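You operate a simulated robot arm through the tools that you are given. There is no shell and no other tool. Be economical: measure what you need, move in short steps, check, and stop when the job is done.

You run a simulated robot arm. Do the job below in one go: nothing can be reset, and whatever is moved stays where it is left.

JOB
Give the panel a quarter turn and paint its short edge; switch off after.
Fine: cross slide on SHORT; a full white coat; leave the table past the wheel.

It is judged by the outcome, as a careful person would: the job done as asked, and still so three seconds after it is handed in. It fails if anything else is knocked over, pushed out of place, dropped, spilled or broken.

ROBOT AND FRAMES
A 7-joint arm with a two-finger parallel gripper, fixed in place. Base frame: the origin is at the foot of the arm, x ahead of it, y to its left, z up. Readings come in mm, degrees, newtons and seconds.
With the tool pointing down near the work surface it reaches from about 200 to 680 mm from the base axis. Its first joint turns from -66.0 to 66.0 degrees. Payload 2.4 kg.
Tool frame: the origin (TCP) lies between the finger pads and is the grasp point; the fingertips stand 30 mm ahead of it; z points along the fingers, y is the line along which they close. Largest opening 94 mm; finger width 28, thickness 10; the body of the gripper, 50 by 96 mm, starts 55 mm behind the TCP.
Orientation is told as [roll, pitch, yaw] about the base's x, y, z axes, in that order, counted from this pose: with the fingers straight down and closing along the base's y, the tool's x points along the base's -x, its y along +y and its z along -z.

CONTROLS
- The arm moves only by the tool step_arm. Its argument "moves" is a list of rows, each a list of 7 numbers: the shift along the tool's x, y, z in mm, then the turn, a rotation vector about the tool's x, y, z in degrees, then the closure in counts, from 0 (fully open) to 255 (shut). In form: [[dx, dy, dz, wx, wy, wz, claw], ...]. A call has 1 to 20 rows; each row shifts and turns the commanded pose from where the row before left it, along the tool's axes as they then stand. A row lasts 0.2 s, in which the tool goes at most 50 mm and 8.6 degrees; a call with a longer step from one row to the next is refused whole, and so is a gripper value outside its range. A pose out of reach is approached as far as the arm can. The call stops where the force on the tool passes 40 N (or 10 N more than at its start, if that is more) or the arm is blocked; 0.2 s more then pass. Each finger travels about 153 mm/s and halts on what it meets, pressing with about 39 N; the grip force reading is that of the motor and also rises with nothing between the fingers. The clock runs only during rows and for 0.2 s after the last one: add rows that do not move to give the fingers time. It gives the time, the measured TCP pose, the force on the tool (base axes), the opening and the grip force at its end, in the units of the frame above (readings bear some noise), with the torque about the TCP (base axes, N m) and any sound that the robot's microphone picked up, and new pictures: "views" is both (left out), scene, wrist or none.
- Cameras (640 x 400 px; columns grow to the right, rows downward): "scene" is fixed at [38.4, 469.5, 1459.6]; the picture's right is [-0.79, -0.61, 0.00], its down [-0.27, 0.35, -0.90] and it looks along [0.55, -0.71, -0.44] (base axes); focal length 355 px, centre (320, 200). "wrist" rides on the gripper at [76, 14, -103] in the tool frame; the picture's right is [-0.18, 0.98, 0.00], its down [-0.75, -0.14, -0.64] and it looks along [-0.63, -0.12, 0.77] (tool axes); focal length 243 px, centre (320, 200). There is no depth. A picture from a camera that has moved, and an enlarged one, comes with that camera's place and axes in the base frame and with its lens.
- zoom(camera, box): a new picture of the part [left, top, right, bottom] of that camera's present view, enlarged. The clock stands still meanwhile.
- finish_job(): hands the job in; it is judged then, once.

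Go step by step. Nothing tells you positions but the pictures and the camera data: compare them with the known pose of the tool, close in by small moves and look again before you grip or let go. The budget is 120 turns and 200 pictures, counting those below and the enlarged ones. Unless the task says otherwise, let go and move clear before handing in, and close with one line.

The tools are called after "Emit:" by a JSON object that holds its "op" and its "data". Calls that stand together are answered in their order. step_arm: Moves the arm, as the interface text tells. Its arguments: {"type":"object","properties":{"moves":{"type":"array","items":{"type":"array","items":{"type":"number"}}},"views":{"type":"string","enum":["both","scene","wrist","none"]}},"required":["moves"]} The other tools are called the same way: zoom (camera, box) takes an enlarged picture of a part of a camera's view; finish_job () hands the job in.

At the start:

```text
time_s: 0.0
eef_pos: [425.2, 37.6, 1262.9]
orientation: [0.0, 0.0, 0.0]
ft_force: [0.8, -0.2, -0.4]
torque: [-0.02, 0.01, -0.02]
opening: 94.1
grasp_force: 0.0
```

scene: 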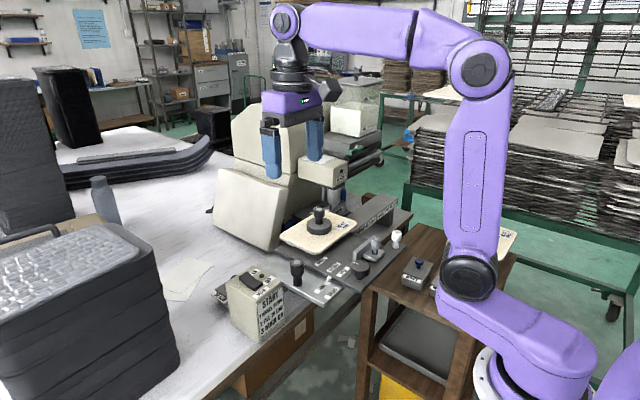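
wrist: 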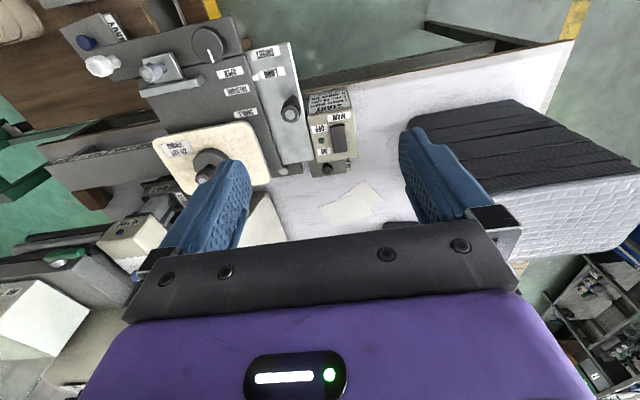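

I see a painting machine with a panel, slides, a knob and a START box. I'll zoom in to read the labels.

Emit:
{"op": "zoom", "data": {"camera": "scene", "box": [200, 150, 440, 300]}}

Emit:
{"op": "zoom", "data": {"camera": "scene", "box": [220, 230, 340, 350]}}

Emit:
{"op": "zoom", "data": {"camera": "wrist", "box": [60, 0, 380, 200]}}

Emit:
{"op": "zoom", "data": {"camera": "wrist", "box": [200, 20, 360, 180]}}

Emit:
{"op": "zoom", "data": {"camera": "scene", "box": [300, 180, 420, 300]}}

```text
2.67 times, centred on (320, 225) of scene
camera zoom: at [38.4, 469.5, 1459.6], right [-0.79, -0.61, 0.0], down [-0.27, 0.35, -0.9], along [0.55, -0.71, -0.44], focal length 946 px, centre (320, 133)
```

zoom: 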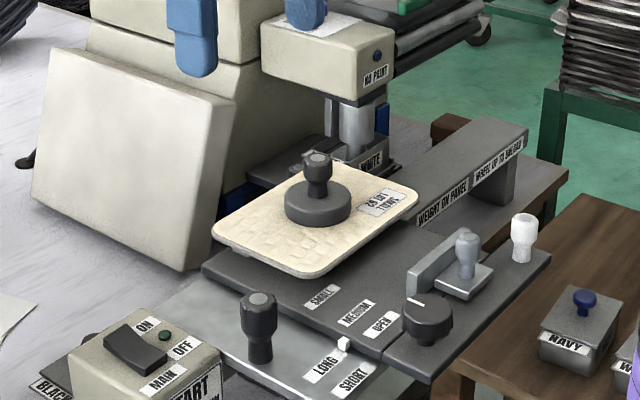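

```text
3.33 times, centred on (280, 290) of scene
camera zoom: at [38.4, 469.5, 1459.6], right [-0.79, -0.61, 0.0], down [-0.27, 0.35, -0.9], along [0.55, -0.71, -0.44], focal length 1182 px, centre (453, -100)
```

zoom: 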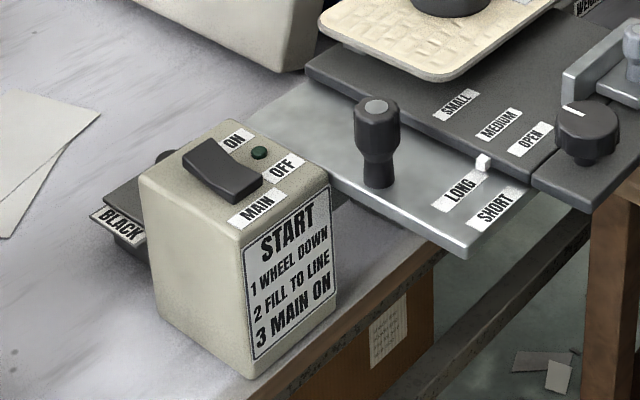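

```text
2.00 times, centred on (220, 100) of wrist
camera zoom: at [349.2, 54.0, 1365.3], right [0.18, 0.98, 0.0], down [0.75, -0.14, 0.64], along [0.63, -0.12, -0.77], focal length 485 px, centre (520, 400)
```

zoom: 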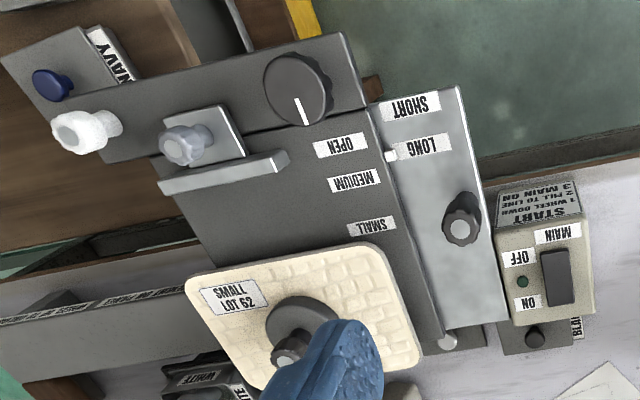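

```text
2.50 times, centred on (280, 100) of wrist
camera zoom: at [349.2, 54.0, 1365.3], right [0.18, 0.98, 0.0], down [0.75, -0.14, 0.64], along [0.63, -0.12, -0.77], focal length 606 px, centre (420, 450)
```

zoom: 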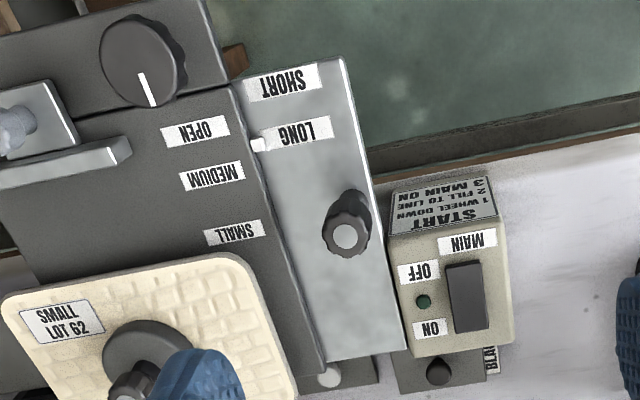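

```text
3.33 times, centred on (360, 240) of scene
camera zoom: at [38.4, 469.5, 1459.6], right [-0.79, -0.61, 0.0], down [-0.27, 0.35, -0.9], along [0.55, -0.71, -0.44], focal length 1182 px, centre (187, 67)
```

zoom: 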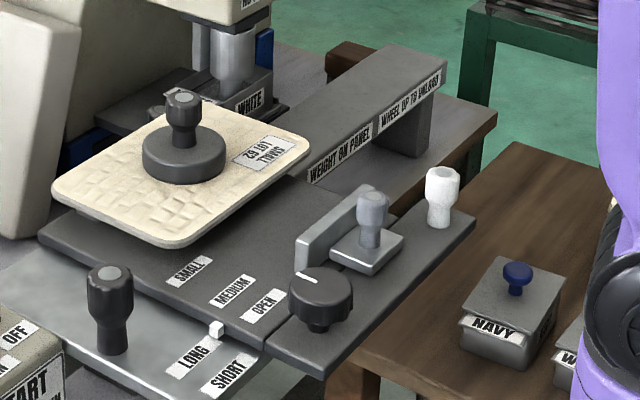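

The switch box is near (569, 48, 918). I want better views of the machine, so I'll move sideways to look at the paint head and the table.

Emit:
{"op": "step_arm", "data": {"moves": [[0, -45, 0, 0, 0, 0, 0], [0, -45, 0, 0, 0, 0, 0], [0, -45, 0, 0, 0, 0, 0], [0, -45, 0, 0, 0, 0, 0], [0, 0, 45, 0, 0, 0, 0], [45, 0, 0, 0, 0, 0, 0], [45, 0, 0, 0, 0, 0, 0], [0, 0, 0, 0, 0, 0, 0]]}}

```text
time_s: 1.8
eef_pos: [334.7, -142.1, 1219.1]
orientation: [0.0, 0.0, 0.0]
ft_force: [1.5, 0.3, 0.2]
torque: [-0.01, -0.01, -0.01]
opening: 94.1
grasp_force: 0.1
camera wrist: at [259.3, -126.0, 1322.4], right [0.18, 0.98, 0.0], down [0.75, -0.14, 0.64], along [0.63, -0.12, -0.77], focal length 243 px, centre (320, 200)
```

scene: 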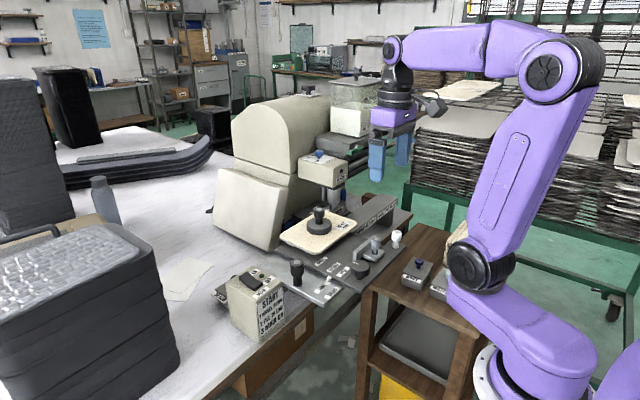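
wrist: 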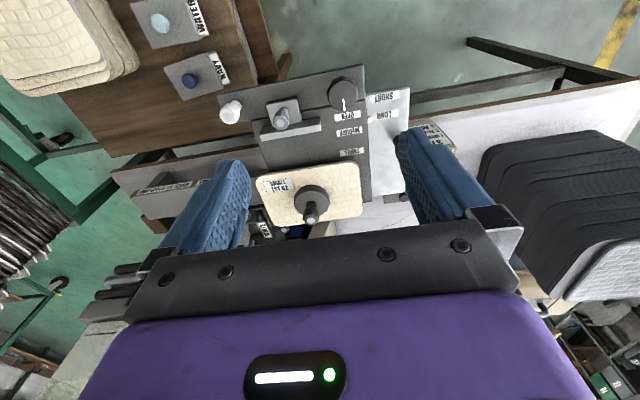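

Emit:
{"op": "zoom", "data": {"camera": "scene", "box": [270, 140, 366, 200]}}

Emit:
{"op": "zoom", "data": {"camera": "scene", "box": [290, 60, 418, 140]}}

Emit:
{"op": "zoom", "data": {"camera": "wrist", "box": [200, 60, 420, 250]}}

Emit:
{"op": "zoom", "data": {"camera": "scene", "box": [360, 220, 456, 300]}}

Emit:
{"op": "zoom", "data": {"camera": "scene", "box": [300, 170, 396, 230]}}

```text
6.67 times, centred on (318, 170) of scene
camera zoom: at [38.4, 469.5, 1459.6], right [-0.79, -0.61, 0.0], down [-0.27, 0.35, -0.9], along [0.55, -0.71, -0.44], focal length 2365 px, centre (333, 400)
```

zoom: 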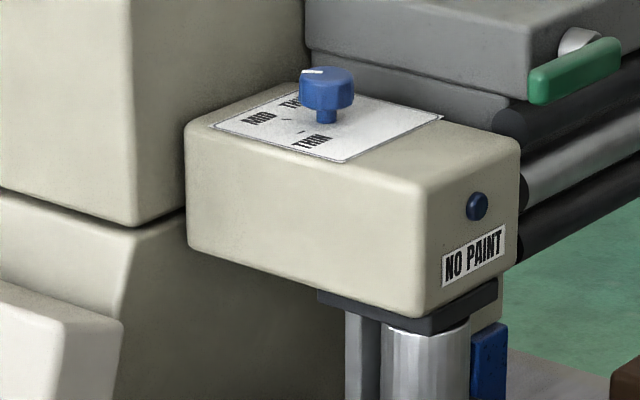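

```text
5.00 times, centred on (354, 100) of scene
camera zoom: at [38.4, 469.5, 1459.6], right [-0.79, -0.61, 0.0], down [-0.27, 0.35, -0.9], along [0.55, -0.71, -0.44], focal length 1774 px, centre (150, 700)
```

zoom: 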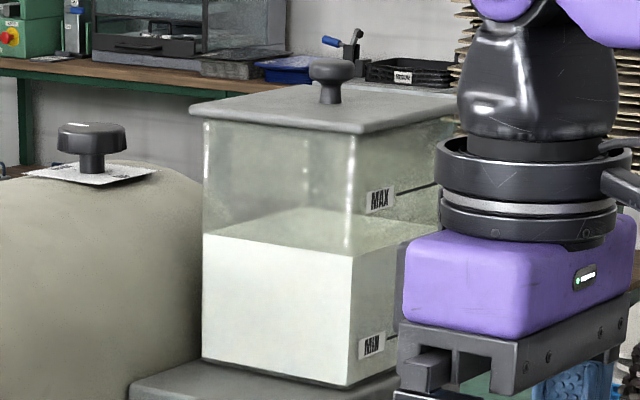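

```text
2.11 times, centred on (310, 155) of wrist
camera zoom: at [259.3, -126.0, 1322.4], right [0.18, 0.98, 0.0], down [0.75, -0.14, 0.64], along [0.63, -0.12, -0.77], focal length 511 px, centre (341, 295)
```

zoom: 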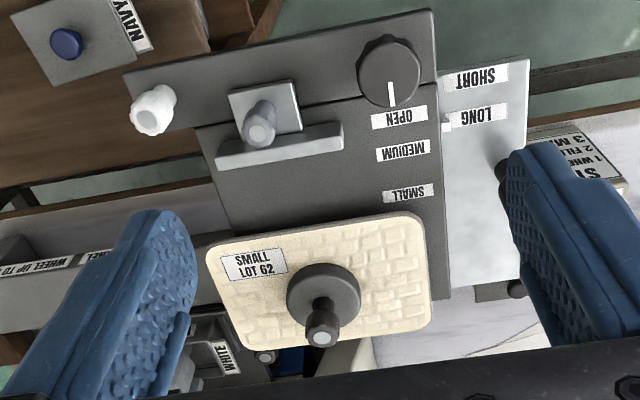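

```text
5.00 times, centred on (408, 260) of scene
camera zoom: at [38.4, 469.5, 1459.6], right [-0.79, -0.61, 0.0], down [-0.27, 0.35, -0.9], along [0.55, -0.71, -0.44], focal length 1774 px, centre (-120, -100)
```

zoom: 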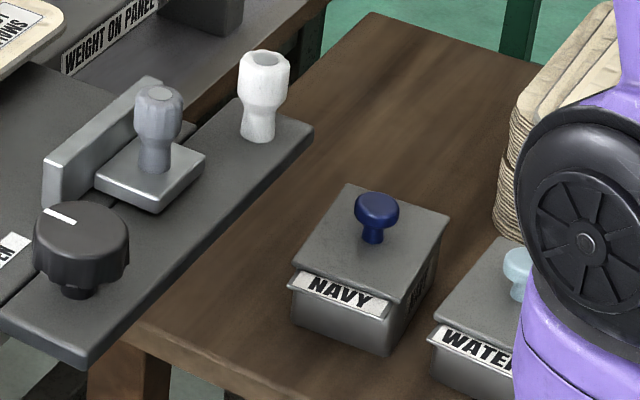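

```text
6.67 times, centred on (348, 200) of scene
camera zoom: at [38.4, 469.5, 1459.6], right [-0.79, -0.61, 0.0], down [-0.27, 0.35, -0.9], along [0.55, -0.71, -0.44], focal length 2365 px, centre (133, 200)
```

zoom: 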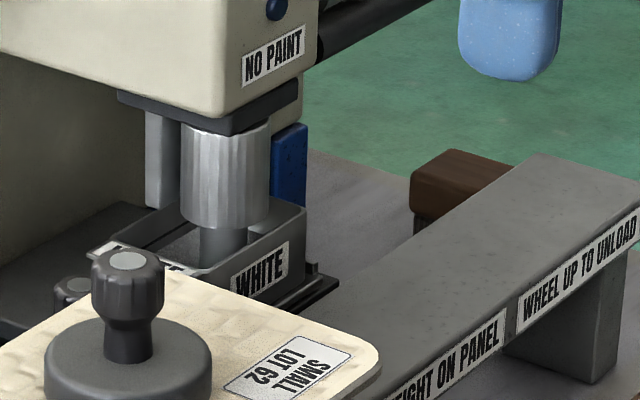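

I'll tilt the wrist to see the paint head and its labels.

Emit:
{"op": "step_arm", "data": {"moves": [[0, 0, -40, 0, 0, 0, 0], [0, 0, -40, 0, 0, 0, 0], [0, 0, 0, 0, -8, 0, 0], [0, 0, 0, 0, -8, 0, 0], [0, 0, 0, 0, -8, 0, 0], [0, 0, 0, 0, -8, 0, 0], [0, 0, 0, 0, 0, 0, 0], [0, 0, 0, 0, 0, 0, 0]], "views": "wrist"}}

```text
time_s: 3.6
eef_pos: [336.4, -140.9, 1296.4]
orientation: [0.0, -32.1, 0.0]
ft_force: [0.4, -0.3, -0.3]
torque: [0.01, -0.01, 0.01]
opening: 94.1
grasp_force: 0.0
camera wrist: at [217.4, -126.1, 1343.8], right [0.16, 0.98, 0.1], down [0.3, -0.14, 0.94], along [0.94, -0.12, -0.31], focal length 243 px, centre (320, 200)
```

wrist: 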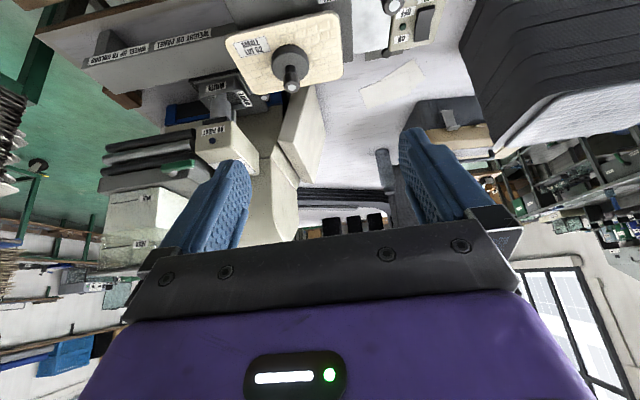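

Emit:
{"op": "step_arm", "data": {"moves": [[0, -45, 0, 0, 0, 0, 0], [0, -45, 0, 0, 0, 0, 0], [0, -45, 0, 0, 0, 0, 0], [0, 0, -40, 0, 0, 0, 0], [0, 0, -40, 0, 0, 0, 0], [0, 0, -40, 0, 0, 0, 0], [-40, 0, 0, 0, 0, 0, 0], [-40, 0, 0, 0, 0, 0, 0], [-40, 0, 0, 0, 0, 0, 0], [0, 0, 0, 0, 0, 0, 0], [0, 0, 0, 0, 0, 0, 0]], "views": "wrist"}}

```text
time_s: 6.0
eef_pos: [362.6, -278.4, 1454.3]
orientation: [0.1, -32.1, -0.1]
ft_force: [0.5, 0.6, -0.5]
torque: [-0.01, -0.03, 0.05]
opening: 94.1
grasp_force: 0.0
out of reach, approached as far as the arm can: row 9
camera wrist: at [243.4, -262.4, 1501.2], right [0.16, 0.98, 0.1], down [0.3, -0.14, 0.94], along [0.94, -0.12, -0.32], focal length 243 px, centre (320, 200)
```

wrist: 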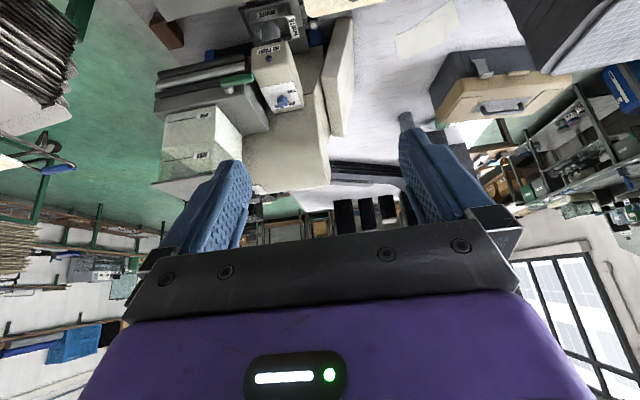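

Emit:
{"op": "zoom", "data": {"camera": "wrist", "box": [230, 50, 326, 110]}}

Emit:
{"op": "zoom", "data": {"camera": "wrist", "box": [240, 0, 336, 60]}}

Emit:
{"op": "zoom", "data": {"camera": "wrist", "box": [150, 50, 310, 150]}}

Emit:
{"op": "zoom", "data": {"camera": "scene", "box": [260, 60, 404, 150]}}

```text
6.67 times, centred on (278, 80) of wrist
camera zoom: at [243.4, -262.4, 1501.2], right [0.16, 0.98, 0.1], down [0.3, -0.14, 0.94], along [0.94, -0.12, -0.32], focal length 1618 px, centre (600, 1000)
```

zoom: 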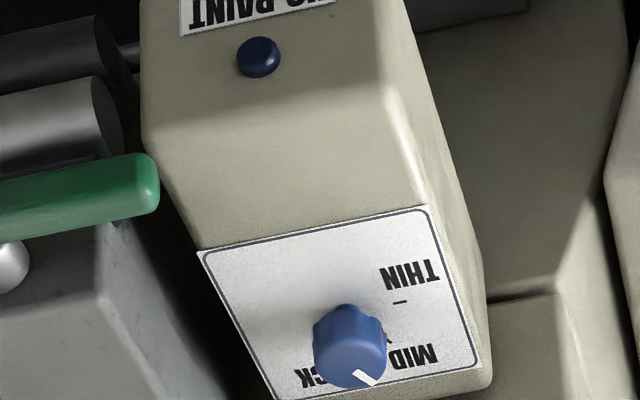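

```text
6.67 times, centred on (288, 30) of wrist
camera zoom: at [243.4, -262.4, 1501.2], right [0.16, 0.98, 0.1], down [0.3, -0.14, 0.94], along [0.94, -0.12, -0.32], focal length 1618 px, centre (533, 1333)
```

zoom: 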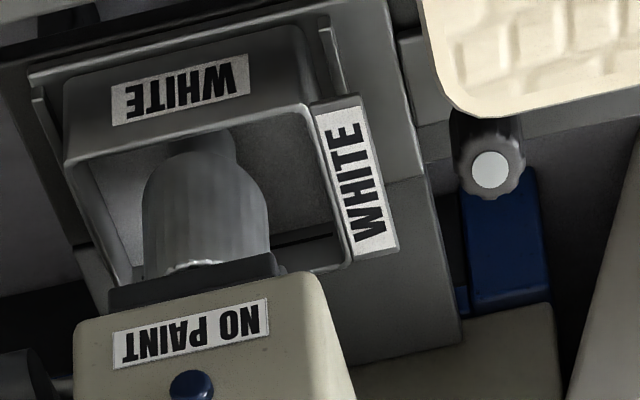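

```text
4.00 times, centred on (230, 100) of wrist
camera zoom: at [243.4, -262.4, 1501.2], right [0.16, 0.98, 0.1], down [0.3, -0.14, 0.94], along [0.94, -0.12, -0.32], focal length 970 px, centre (680, 600)
```

zoom: 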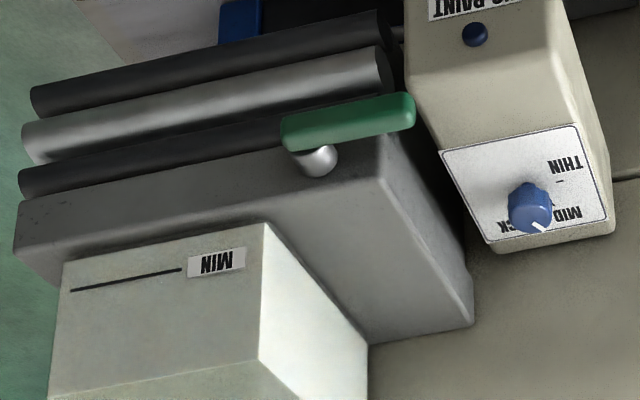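

```text
4.44 times, centred on (332, 105) of scene
camera zoom: at [38.4, 469.4, 1459.6], right [-0.79, -0.61, 0.0], down [-0.27, 0.35, -0.9], along [0.55, -0.71, -0.44], focal length 1577 px, centre (267, 622)
```

zoom: 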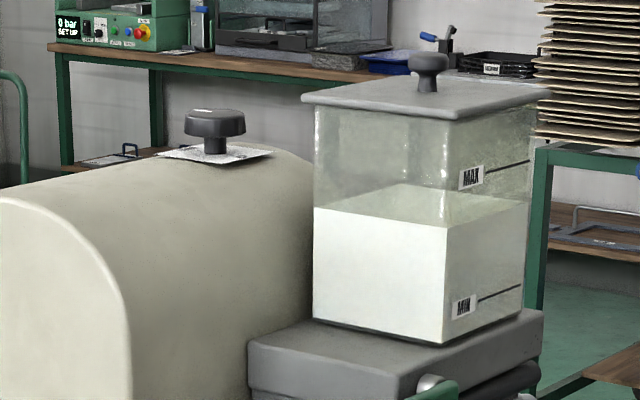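

Emit:
{"op": "zoom", "data": {"camera": "wrist", "box": [210, 120, 370, 220]}}

Emit:
{"op": "zoom", "data": {"camera": "scene", "box": [293, 70, 325, 90]}}

Emit:
{"op": "zoom", "data": {"camera": "scene", "box": [295, 140, 343, 170]}}

```text
4.00 times, centred on (290, 170) of wrist
camera zoom: at [243.4, -262.4, 1501.2], right [0.16, 0.98, 0.1], down [0.3, -0.14, 0.94], along [0.94, -0.12, -0.32], focal length 970 px, centre (440, 320)
```

zoom: 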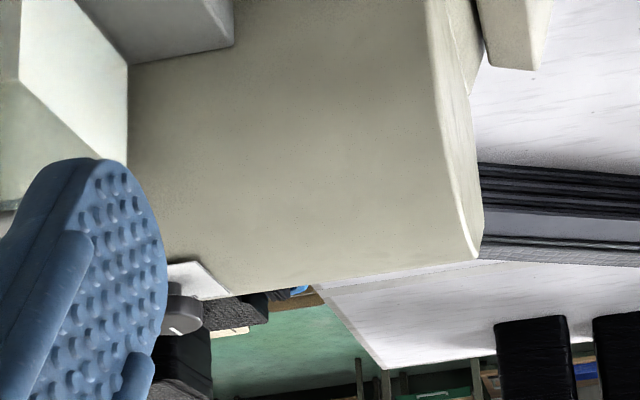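

```text
16.00 times, centred on (309, 80) of scene
camera zoom: at [38.4, 469.4, 1459.6], right [-0.79, -0.61, 0.0], down [-0.27, 0.35, -0.9], along [0.55, -0.71, -0.44], focal length 5676 px, centre (496, 2120)
```

zoom: 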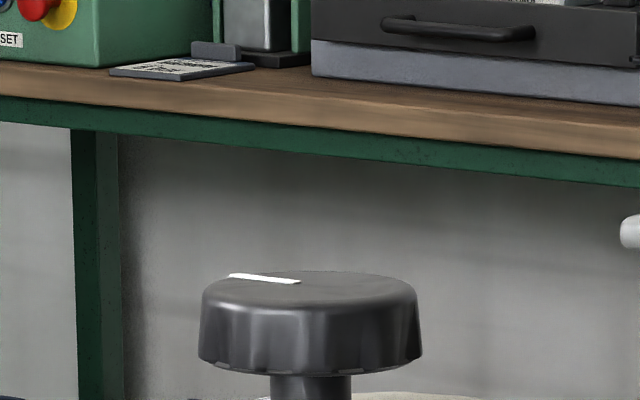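

```text
13.33 times, centred on (319, 155) of scene
camera zoom: at [38.4, 469.4, 1459.6], right [-0.79, -0.61, 0.0], down [-0.27, 0.35, -0.9], along [0.55, -0.71, -0.44], focal length 4730 px, centre (333, 800)
```

zoom: 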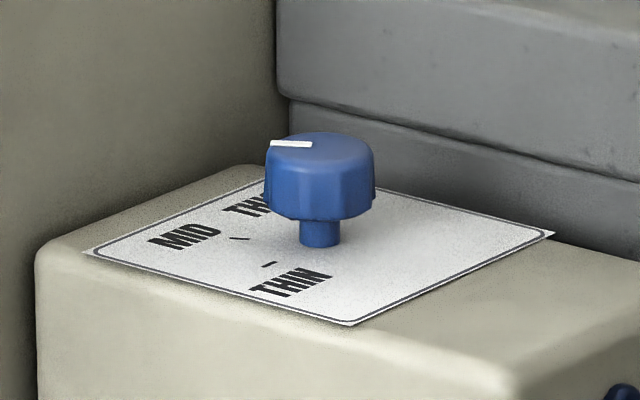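

Emit:
{"op": "zoom", "data": {"camera": "wrist", "box": [268, 88, 300, 108]}}

Emit:
{"op": "zoom", "data": {"camera": "scene", "box": [310, 145, 330, 158]}}

Emit:
{"op": "zoom", "data": {"camera": "wrist", "box": [244, 0, 300, 35]}}

```text
16.00 times, centred on (284, 98) of wrist
camera zoom: at [243.4, -262.4, 1501.2], right [0.16, 0.98, 0.1], down [0.3, -0.14, 0.94], along [0.94, -0.12, -0.32], focal length 3882 px, centre (896, 1832)
```

zoom: 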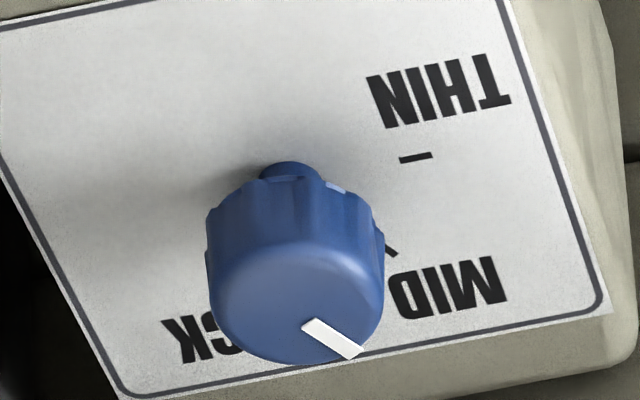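

```text
16.00 times, centred on (320, 152) of scene
camera zoom: at [38.4, 469.4, 1459.6], right [-0.79, -0.61, 0.0], down [-0.27, 0.35, -0.9], along [0.55, -0.71, -0.44], focal length 5676 px, centre (320, 976)
```

zoom: 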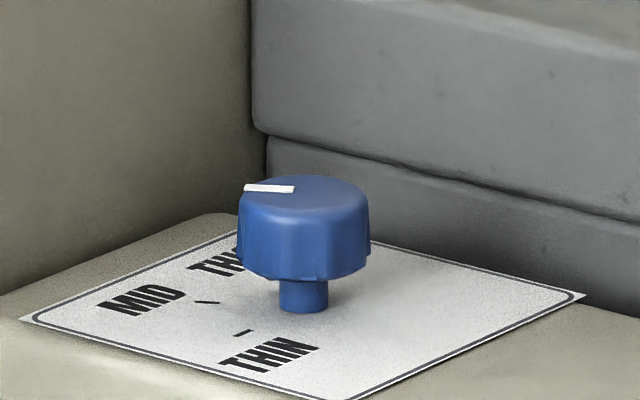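

```text
11.43 times, centred on (272, 18) of wrist
camera zoom: at [243.4, -262.4, 1501.2], right [0.16, 0.98, 0.1], down [0.3, -0.14, 0.94], along [0.94, -0.12, -0.32], focal length 2773 px, centre (869, 2286)
```

zoom: 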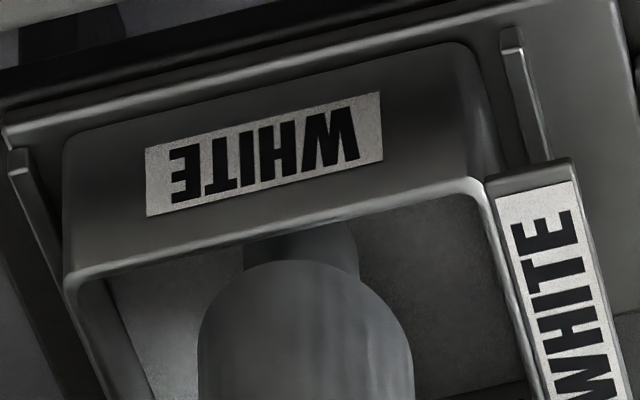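

The head's dial reads MID; tank feed lever is green. I'll look closer at the tray/wheel area from above the panel.

Emit:
{"op": "step_arm", "data": {"moves": [[0, 0, 0, 0, 8, 0, 0], [0, 0, 0, 0, 8, 0, 0], [0, 0, 0, 0, 8, 0, 0], [0, 0, 0, 0, 8, 0, 0], [0, 20, 45, 0, 0, 0, 0], [-20, 0, 45, 0, 0, 0, 0], [-40, 0, 25, 0, 0, 0, 0], [-40, 0, 25, 0, 0, 0, 0], [-40, 0, 25, 0, 0, 0, 0], [0, 0, 25, 0, 0, 0, 0], [0, 0, 0, 0, 0, 0, 0]]}}

```text
time_s: 8.4
eef_pos: [459.6, -182.7, 1220.4]
orientation: [0.0, -8.7, 0.0]
ft_force: [0.0, 0.2, 0.0]
torque: [0.01, -0.03, 0.0]
opening: 93.9
grasp_force: 0.0
out of reach, approached as far as the arm can: row 1, 2, 3, 4
camera wrist: at [369.2, -166.9, 1311.8], right [0.18, 0.98, 0.03], down [0.65, -0.14, 0.75], along [0.74, -0.12, -0.66], focal length 243 px, centre (320, 200)
```

scene: 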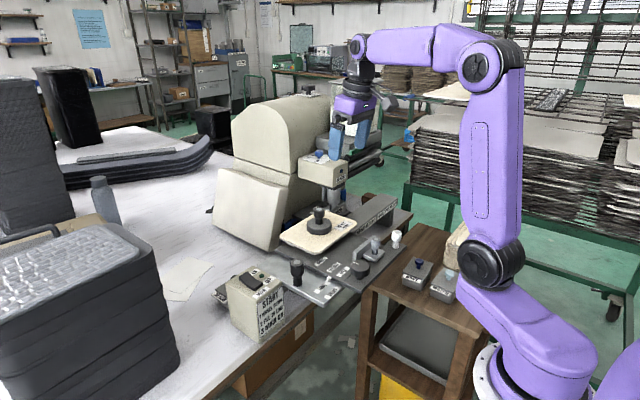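
wrist: 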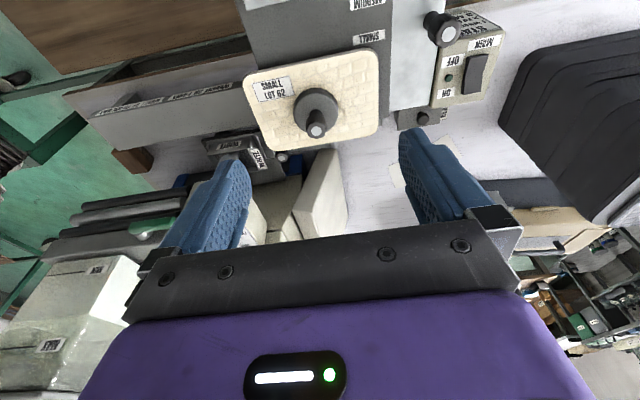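

Emit:
{"op": "step_arm", "data": {"moves": [[0, -40, 0, 0, 0, 0, 0], [0, -40, 0, 0, 0, 0, 0], [0, -40, 0, 0, 0, 0, 0], [0, 0, 0, 0, 0, 0, 0]], "views": "wrist"}}

Emit:
{"op": "zoom", "data": {"camera": "wrist", "box": [200, 90, 360, 190]}}

Emit:
{"op": "zoom", "data": {"camera": "wrist", "box": [80, 70, 240, 200]}}

```text
time_s: 9.4
eef_pos: [458.3, -302.8, 1220.9]
orientation: [0.1, -8.7, 0.0]
ft_force: [-0.1, -0.7, -0.2]
torque: [0.02, -0.03, 0.02]
opening: 94.1
grasp_force: 0.0
camera wrist: at [367.4, -287.1, 1310.7], right [0.18, 0.98, 0.03], down [0.65, -0.14, 0.75], along [0.74, -0.12, -0.66], focal length 243 px, centre (320, 200)
```

wrist: 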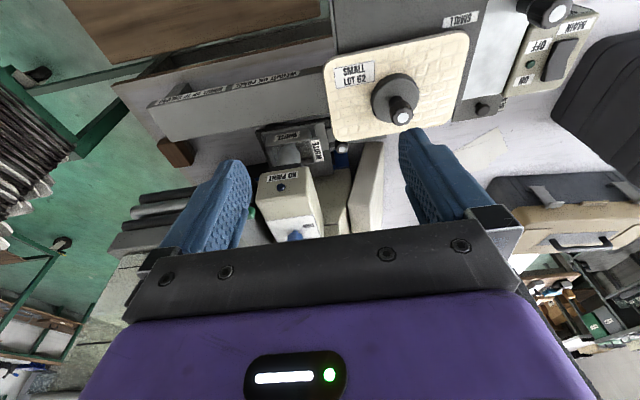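

```text
4.00 times, centred on (280, 140) of wrist
camera zoom: at [367.4, -287.1, 1310.7], right [0.18, 0.98, 0.03], down [0.65, -0.14, 0.75], along [0.74, -0.12, -0.66], focal length 970 px, centre (480, 440)
```

zoom: 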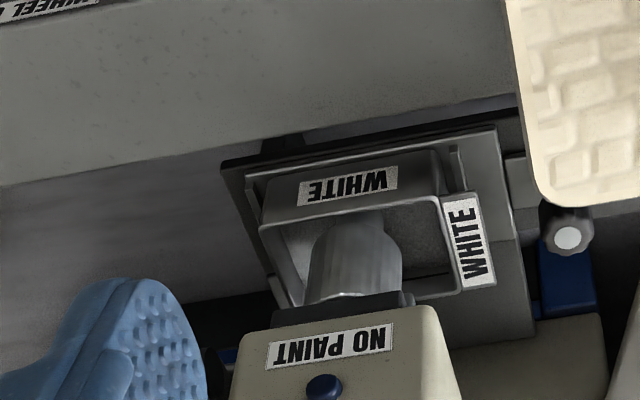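

```text
3.08 times, centred on (160, 135) of wrist
camera zoom: at [367.4, -287.1, 1310.7], right [0.18, 0.98, 0.03], down [0.65, -0.14, 0.75], along [0.74, -0.12, -0.66], focal length 746 px, centre (812, 400)
```

zoom: 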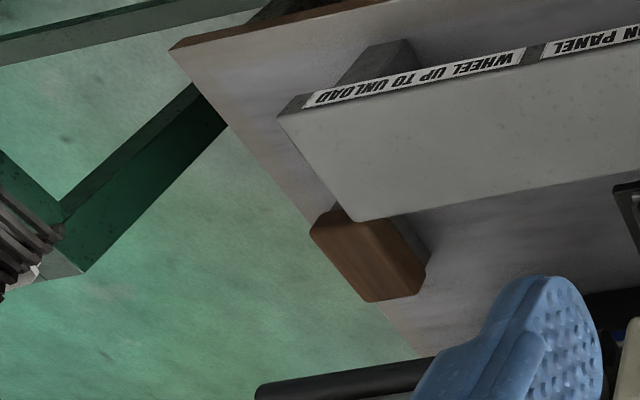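

I'll look close at the table controls next (dark dial, fence, cross-slide handle).

Emit:
{"op": "step_arm", "data": {"moves": [[40, 45, 0, 0, 8.5, 0, 0], [40, 45, 0, 0, 0, 0, 0], [40, 45, 15, 0, 0, 0, 0], [0, 45, 30, 0, 0, 0, 0], [0, 0, 40, 0, 0, 0, 0], [0, 0, 0, 0, 0, 0, 0]], "views": "wrist"}}

Emit:
{"op": "zoom", "data": {"camera": "wrist", "box": [160, 60, 340, 180]}}

Emit:
{"op": "zoom", "data": {"camera": "wrist", "box": [280, 40, 460, 160]}}

```text
refused: row 1 steps farther than a row can; nothing moved
```

```text
3.33 times, centred on (250, 120) of wrist
camera zoom: at [367.4, -287.1, 1310.7], right [0.18, 0.98, 0.03], down [0.65, -0.14, 0.75], along [0.74, -0.12, -0.66], focal length 809 px, centre (553, 467)
```

zoom: 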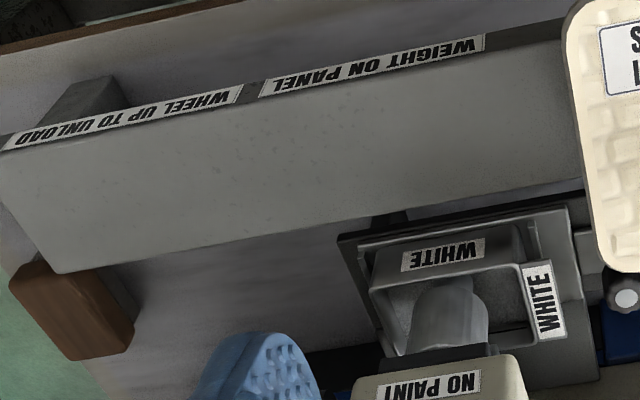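

```text
3.33 times, centred on (370, 100) of wrist
camera zoom: at [367.4, -287.1, 1310.7], right [0.18, 0.98, 0.03], down [0.65, -0.14, 0.75], along [0.74, -0.12, -0.66], focal length 809 px, centre (153, 533)
```

zoom: 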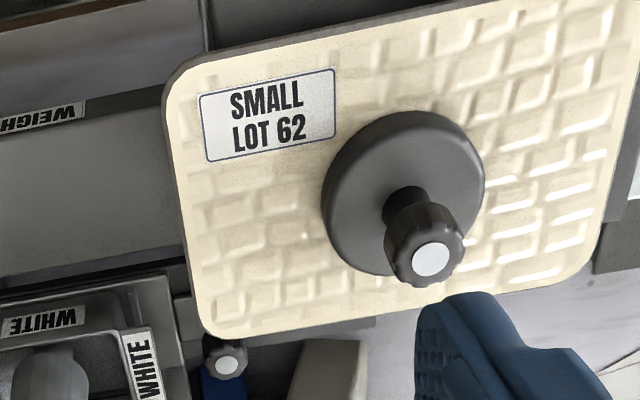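

Emit:
{"op": "step_arm", "data": {"moves": [[30, 35, 0, 0, 8.5, 0, 0], [35, 35, 0, 0, 0, 0, 0], [40, 30, 0, 0, 0, 0, 0], [0, 45, 20, 0, 0, 0, 0], [0, 30, 35, 0, 0, 0, 0], [0, 0, 35, 0, 0, 0, 0], [0, 0, 0, 0, 0, 0, 0]], "views": "wrist"}}

Emit:
{"op": "zoom", "data": {"camera": "wrist", "box": [140, 60, 320, 180]}}

Emit:
{"op": "zoom", "data": {"camera": "wrist", "box": [280, 40, 460, 160]}}

```text
time_s: 11.0
eef_pos: [354.9, -128.3, 1121.5]
orientation: [0.0, -0.2, 0.0]
ft_force: [0.3, -0.9, -0.4]
torque: [-0.02, 0.02, 0.01]
opening: 94.1
grasp_force: 0.1
camera wrist: at [279.0, -113.1, 1225.3], right [0.18, 0.98, 0.0], down [0.75, -0.14, 0.65], along [0.63, -0.12, -0.76], focal length 243 px, centre (320, 200)
```

wrist: 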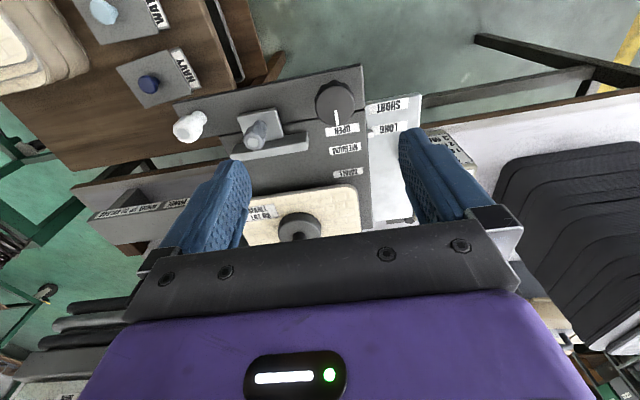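

```text
3.33 times, centred on (230, 120) of wrist
camera zoom: at [279.0, -113.1, 1225.3], right [0.18, 0.98, 0.0], down [0.75, -0.14, 0.65], along [0.63, -0.12, -0.76], focal length 809 px, centre (620, 467)
```

zoom: 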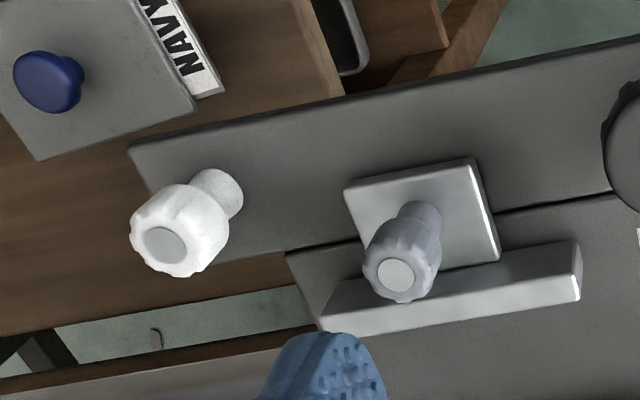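

```text
3.33 times, centred on (370, 100) of wrist
camera zoom: at [279.0, -113.1, 1225.3], right [0.18, 0.98, 0.0], down [0.75, -0.14, 0.65], along [0.63, -0.12, -0.76], focal length 809 px, centre (153, 533)
```

zoom: 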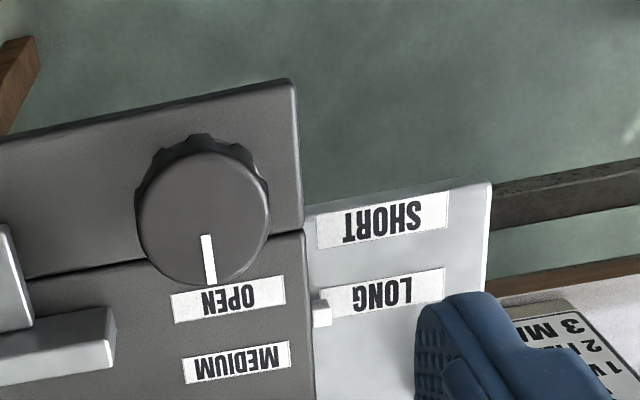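

Emit:
{"op": "zoom", "data": {"camera": "scene", "box": [270, 195, 366, 265]}}

Emit:
{"op": "zoom", "data": {"camera": "scene", "box": [200, 240, 360, 340]}}

Emit:
{"op": "zoom", "data": {"camera": "scene", "box": [320, 225, 416, 290]}}

```text
5.71 times, centred on (318, 230) of scene
camera zoom: at [38.4, 469.5, 1459.6], right [-0.79, -0.61, 0.0], down [-0.27, 0.35, -0.9], along [0.55, -0.71, -0.44], focal length 2027 px, centre (331, 29)
```

zoom: 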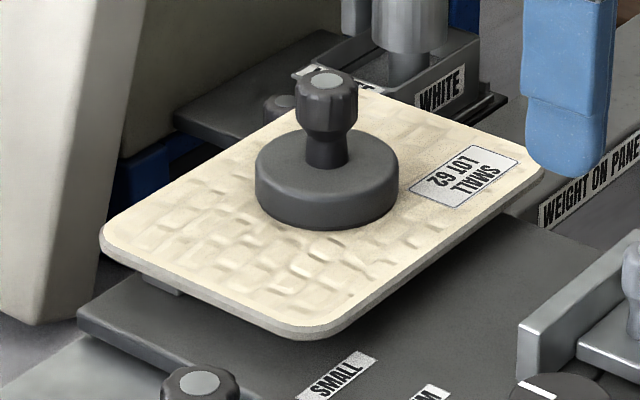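

```text
4.00 times, centred on (280, 290) of scene
camera zoom: at [38.4, 469.5, 1459.6], right [-0.79, -0.61, 0.0], down [-0.27, 0.35, -0.9], along [0.55, -0.71, -0.44], focal length 1419 px, centre (480, -160)
```

zoom: 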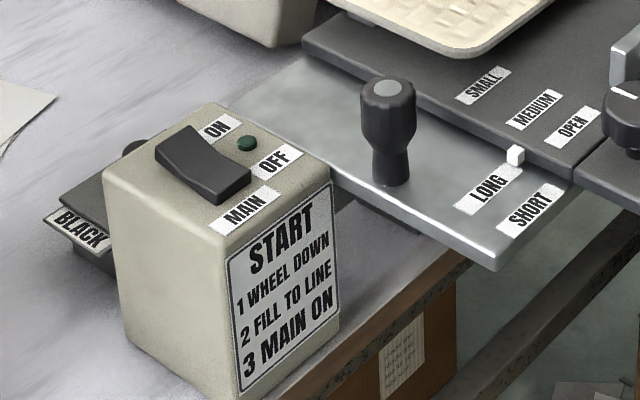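

```text
6.15 times, centred on (368, 258) of scene
camera zoom: at [38.4, 469.5, 1459.6], right [-0.79, -0.61, 0.0], down [-0.27, 0.35, -0.9], along [0.55, -0.71, -0.44], focal length 2183 px, centre (25, -154)
```

zoom: 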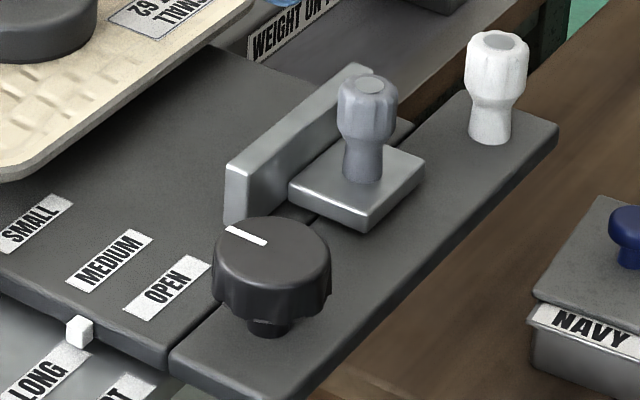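

Panel top is z≈945, centre about (560,-200). I want a close view of the black knob beside the tray and the roller, so I'll hover above the panel.

Emit:
{"op": "step_arm", "data": {"moves": [[-45, -18, 0, 0, 0, 0, 0], [-45, -25, 0, 0, 0, 0, 0], [-45, -25, 0, 0, 0, 0, 0], [-45, -22, 0, 0, 0, 0, 0], [-40, -22, 0, 0, 0, 0, 0], [-15, -22, 0, 0, 0, 0, 0], [0, 0, 20, 0, 0, 0, 0], [0, 0, 0, 0, 0, 0, 0]], "views": "both"}}

Emit:
{"op": "zoom", "data": {"camera": "wrist", "box": [200, 60, 400, 220]}}

```text
refused: row 2 steps farther than a row can; nothing moved
```

```text
2.50 times, centred on (300, 140) of wrist
camera zoom: at [279.0, -113.1, 1225.3], right [0.18, 0.98, 0.0], down [0.75, -0.14, 0.65], along [0.63, -0.12, -0.76], focal length 606 px, centre (370, 350)
```

zoom: 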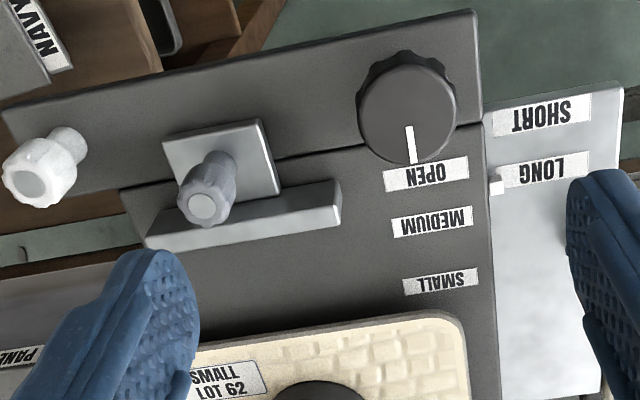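

Emit:
{"op": "step_arm", "data": {"moves": [[-40, -22, 0, 0, 0, 0, 0], [-40, -22, 0, 0, 0, 0, 0], [-40, -22, 0, 0, 0, 0, 0], [-40, -22, 0, 0, 0, 0, 0], [-40, -22, 0, 0, 0, 0, 0], [-35, -22, 0, 0, 0, 0, 0], [0, 0, 20, 0, 0, 0, 0], [0, 0, 0, 0, 0, 0, 0]], "views": "both"}}

Emit:
{"op": "zoom", "data": {"camera": "wrist", "box": [200, 60, 400, 220]}}

```text
time_s: 12.8
eef_pos: [590.0, -263.2, 1107.0]
orientation: [0.0, -0.2, 0.0]
ft_force: [0.7, -1.2, 0.0]
torque: [0.01, 0.0, -0.01]
opening: 94.1
grasp_force: 0.2
camera wrist: at [513.7, -247.6, 1209.9], right [0.18, 0.98, 0.0], down [0.75, -0.14, 0.64], along [0.63, -0.12, -0.76], focal length 243 px, centre (320, 200)
```

scene: 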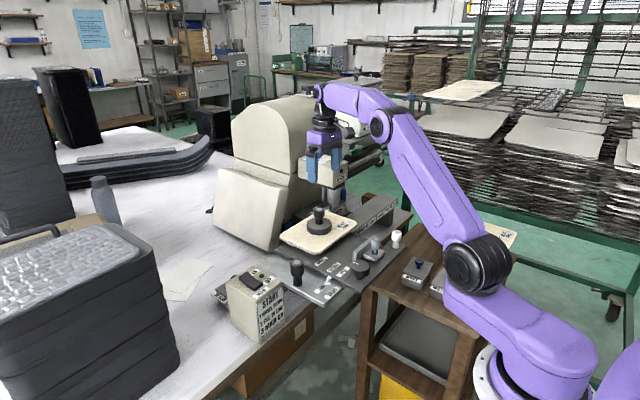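
wrist: 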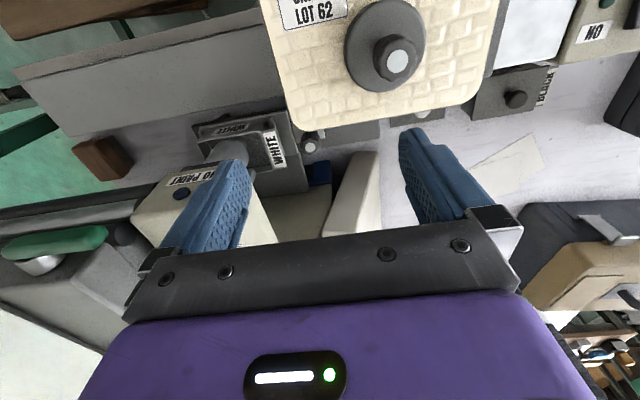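

```text
2.50 times, centred on (300, 140) of wrist
camera zoom: at [513.7, -247.6, 1209.9], right [0.18, 0.98, 0.0], down [0.75, -0.14, 0.64], along [0.63, -0.12, -0.76], focal length 606 px, centre (370, 350)
```

zoom: 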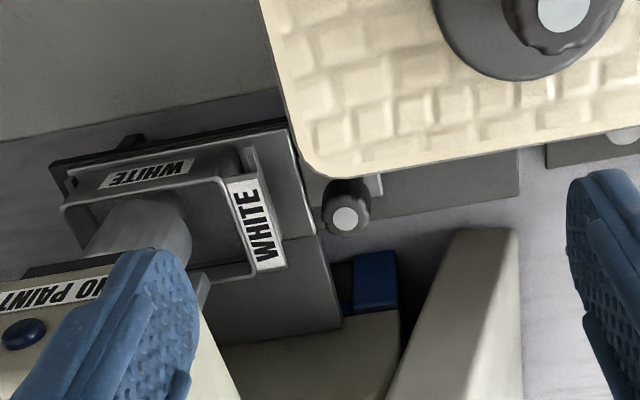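

Emit:
{"op": "step_arm", "data": {"moves": [[0, 0, 25, 0, 0, 0, 0], [-15, 0, 25, 0, 0, 0, 0], [0, 0, 0, 0, 0, 0, 0]], "views": "wrist"}}

Emit:
{"op": "zoom", "data": {"camera": "wrist", "box": [250, 80, 378, 160]}}

Emit:
{"op": "zoom", "data": {"camera": "wrist", "box": [130, 70, 258, 150]}}

```text
time_s: 13.6
eef_pos: [604.6, -262.0, 1057.2]
orientation: [0.0, -0.1, 0.0]
ft_force: [-0.3, -0.9, 0.1]
torque: [0.04, -0.01, -0.04]
opening: 93.9
grasp_force: 0.1
camera wrist: at [528.3, -247.3, 1159.5], right [0.18, 0.98, 0.0], down [0.75, -0.14, 0.65], along [0.63, -0.12, -0.76], focal length 243 px, centre (320, 200)
```

wrist: 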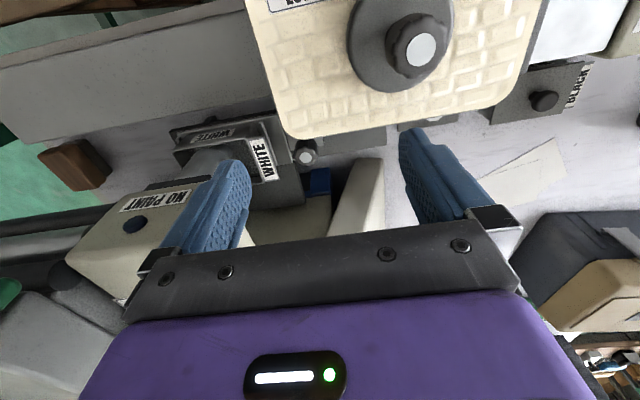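

```text
5.00 times, centred on (314, 120) of wrist
camera zoom: at [528.3, -247.3, 1159.5], right [0.18, 0.98, 0.0], down [0.75, -0.14, 0.65], along [0.63, -0.12, -0.76], focal length 1213 px, centre (350, 600)
```

zoom: 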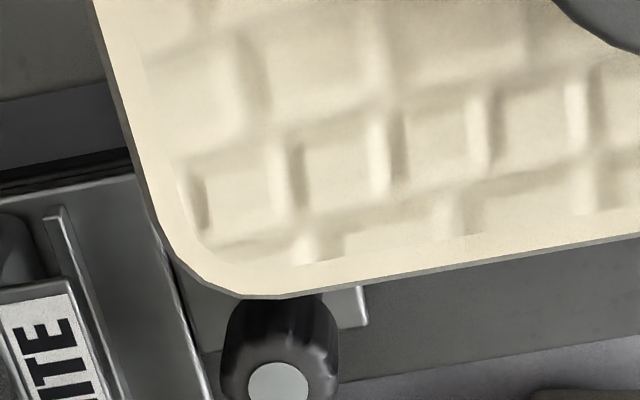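

```text
5.00 times, centred on (194, 110) of wrist
camera zoom: at [528.3, -247.3, 1159.5], right [0.18, 0.98, 0.0], down [0.75, -0.14, 0.65], along [0.63, -0.12, -0.76], focal length 1213 px, centre (950, 650)
```

zoom: 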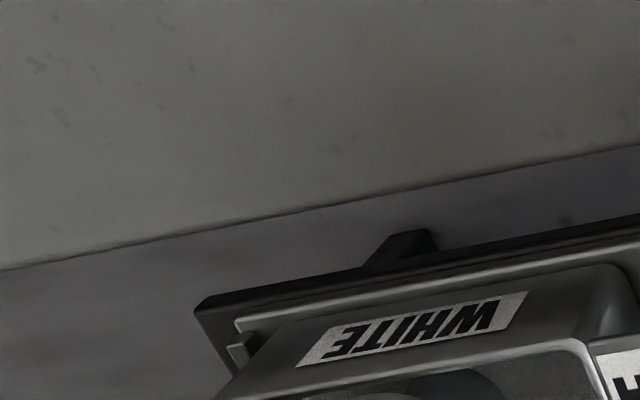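

There's a slide knob beside the tray, hidden under the panel edge. I'll first check the cross-slide handle, near (485,-22); moving over it.

Emit:
{"op": "step_arm", "data": {"moves": [[0, 0, -40, 0, 0, 0, 60], [20, 40, 0, 0, 0, 0, 90], [20, 40, 0, 0, 0, 0, 90], [20, 40, 0, 0, 0, 0, 90], [20, 40, 0, 0, 0, 0, 90], [20, 40, 0, 0, 0, 0, 90], [20, 40, 0, 0, 0, 0, 90], [0, 0, 40, 0, 0, 0, 90], [0, 0, 0, 0, 0, 0, 90]], "views": "both"}}

Emit:
{"op": "zoom", "data": {"camera": "wrist", "box": [220, 80, 412, 200]}}

Emit:
{"op": "zoom", "data": {"camera": "scene", "box": [265, 190, 345, 240]}}

Emit:
{"op": "zoom", "data": {"camera": "scene", "box": [250, 210, 378, 290]}}

```text
time_s: 15.6
eef_pos: [486.1, -21.2, 1055.0]
orientation: [0.0, -0.3, 0.1]
ft_force: [0.2, 0.5, 0.6]
torque: [-0.01, -0.04, -0.02]
opening: 60.9
grasp_force: 0.1
camera wrist: at [408.7, -6.8, 1158.8], right [0.18, 0.98, 0.0], down [0.75, -0.14, 0.64], along [0.63, -0.12, -0.76], focal length 243 px, centre (320, 200)
```

scene: 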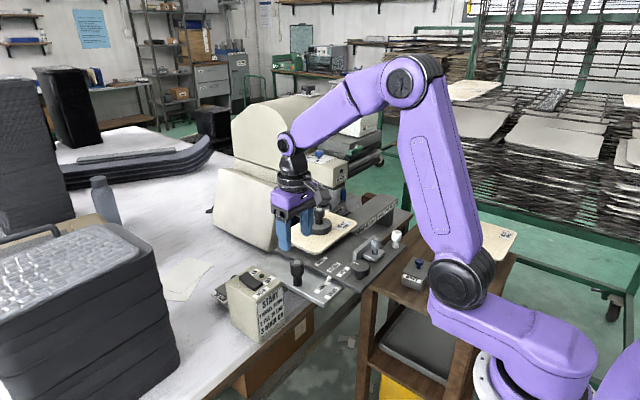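
wrist: 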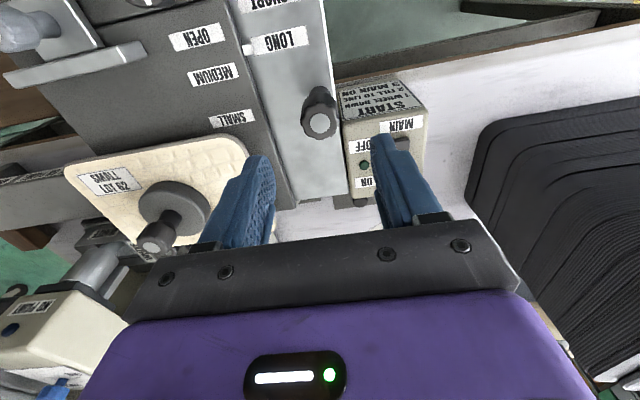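

```text
3.33 times, centred on (316, 140) of wrist
camera zoom: at [408.7, -6.8, 1158.8], right [0.18, 0.98, 0.0], down [0.75, -0.14, 0.64], along [0.63, -0.12, -0.76], focal length 809 px, centre (333, 400)
```

zoom: 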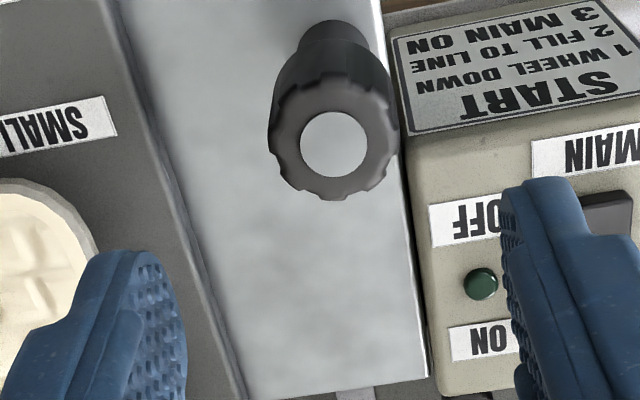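

```text
8.00 times, centred on (305, 215) of scene
camera zoom: at [38.4, 469.5, 1459.6], right [-0.79, -0.62, 0.0], down [-0.27, 0.35, -0.9], along [0.55, -0.71, -0.44], focal length 2838 px, centre (440, 80)
```

zoom: 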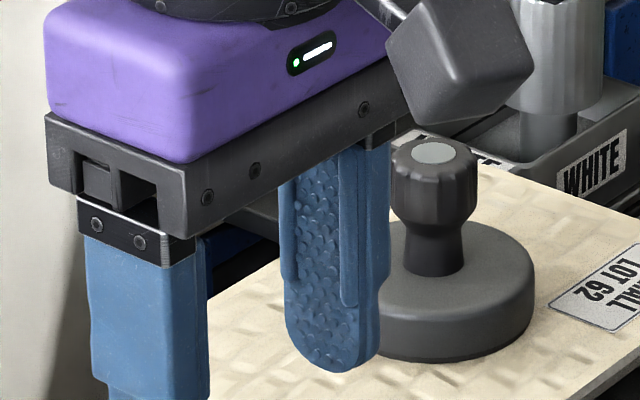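

```text
5.00 times, centred on (314, 250) of scene
camera zoom: at [38.4, 469.5, 1459.6], right [-0.79, -0.62, 0.0], down [-0.27, 0.35, -0.9], along [0.55, -0.71, -0.44], focal length 1774 px, centre (350, -50)
```

zoom: 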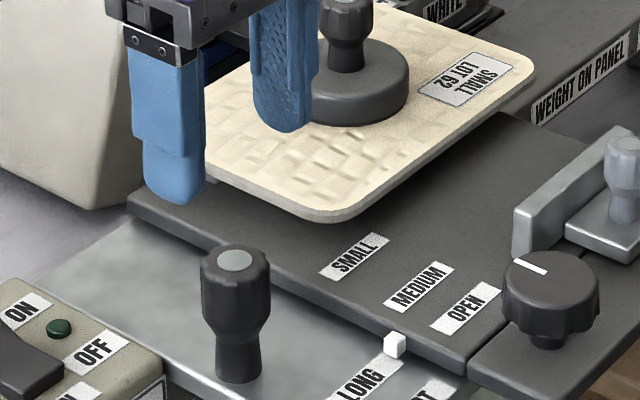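

The handle top is at about (485,-21.5,974), right below the tool. Descending to straddle and grip it.

Emit:
{"op": "step_arm", "data": {"moves": [[0, 0, 30, 0, 0, 0, 119], [0, 0, 30, 0, 0, 0, 119], [0, 0, 28, 0, 0, 0, 119], [0, 0, 0, 0, 0, 0, 119]], "views": "both"}}

Emit:
{"op": "zoom", "data": {"camera": "scene", "box": [250, 220, 346, 280]}}

```text
time_s: 16.6
eef_pos: [486.2, -24.2, 968.2]
orientation: [-0.1, -0.2, 0.0]
ft_force: [-0.2, -0.3, -0.9]
torque: [0.01, -0.02, -0.02]
opening: 50.1
grasp_force: 0.0
camera wrist: at [408.4, -8.3, 1070.5], right [0.18, 0.98, 0.0], down [0.75, -0.14, 0.65], along [0.63, -0.12, -0.76], focal length 243 px, centre (320, 200)
```

scene: 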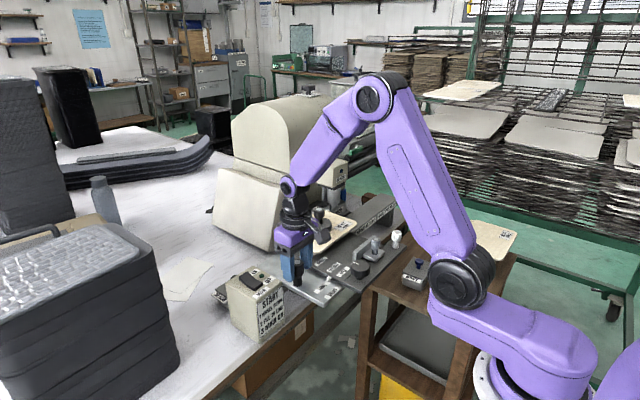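
wrist: 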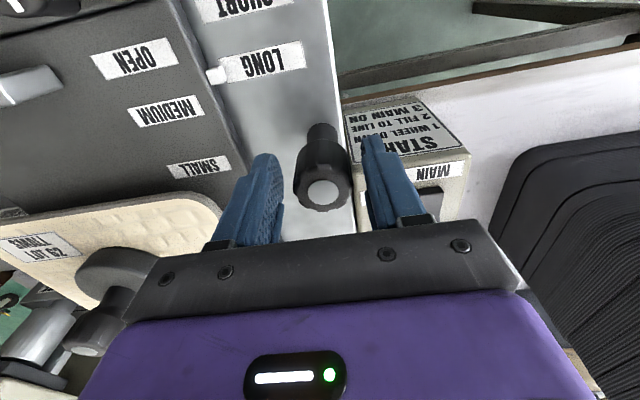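

```text
6.67 times, centred on (298, 250) of scene
camera zoom: at [38.4, 469.4, 1459.6], right [-0.79, -0.61, 0.0], down [-0.27, 0.35, -0.9], along [0.55, -0.71, -0.44], focal length 2365 px, centre (467, -133)
```

zoom: 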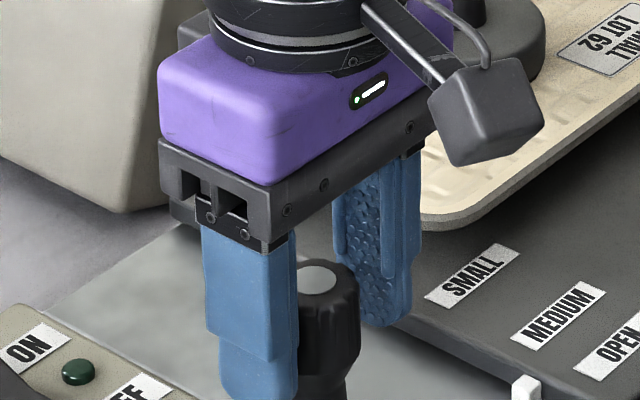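

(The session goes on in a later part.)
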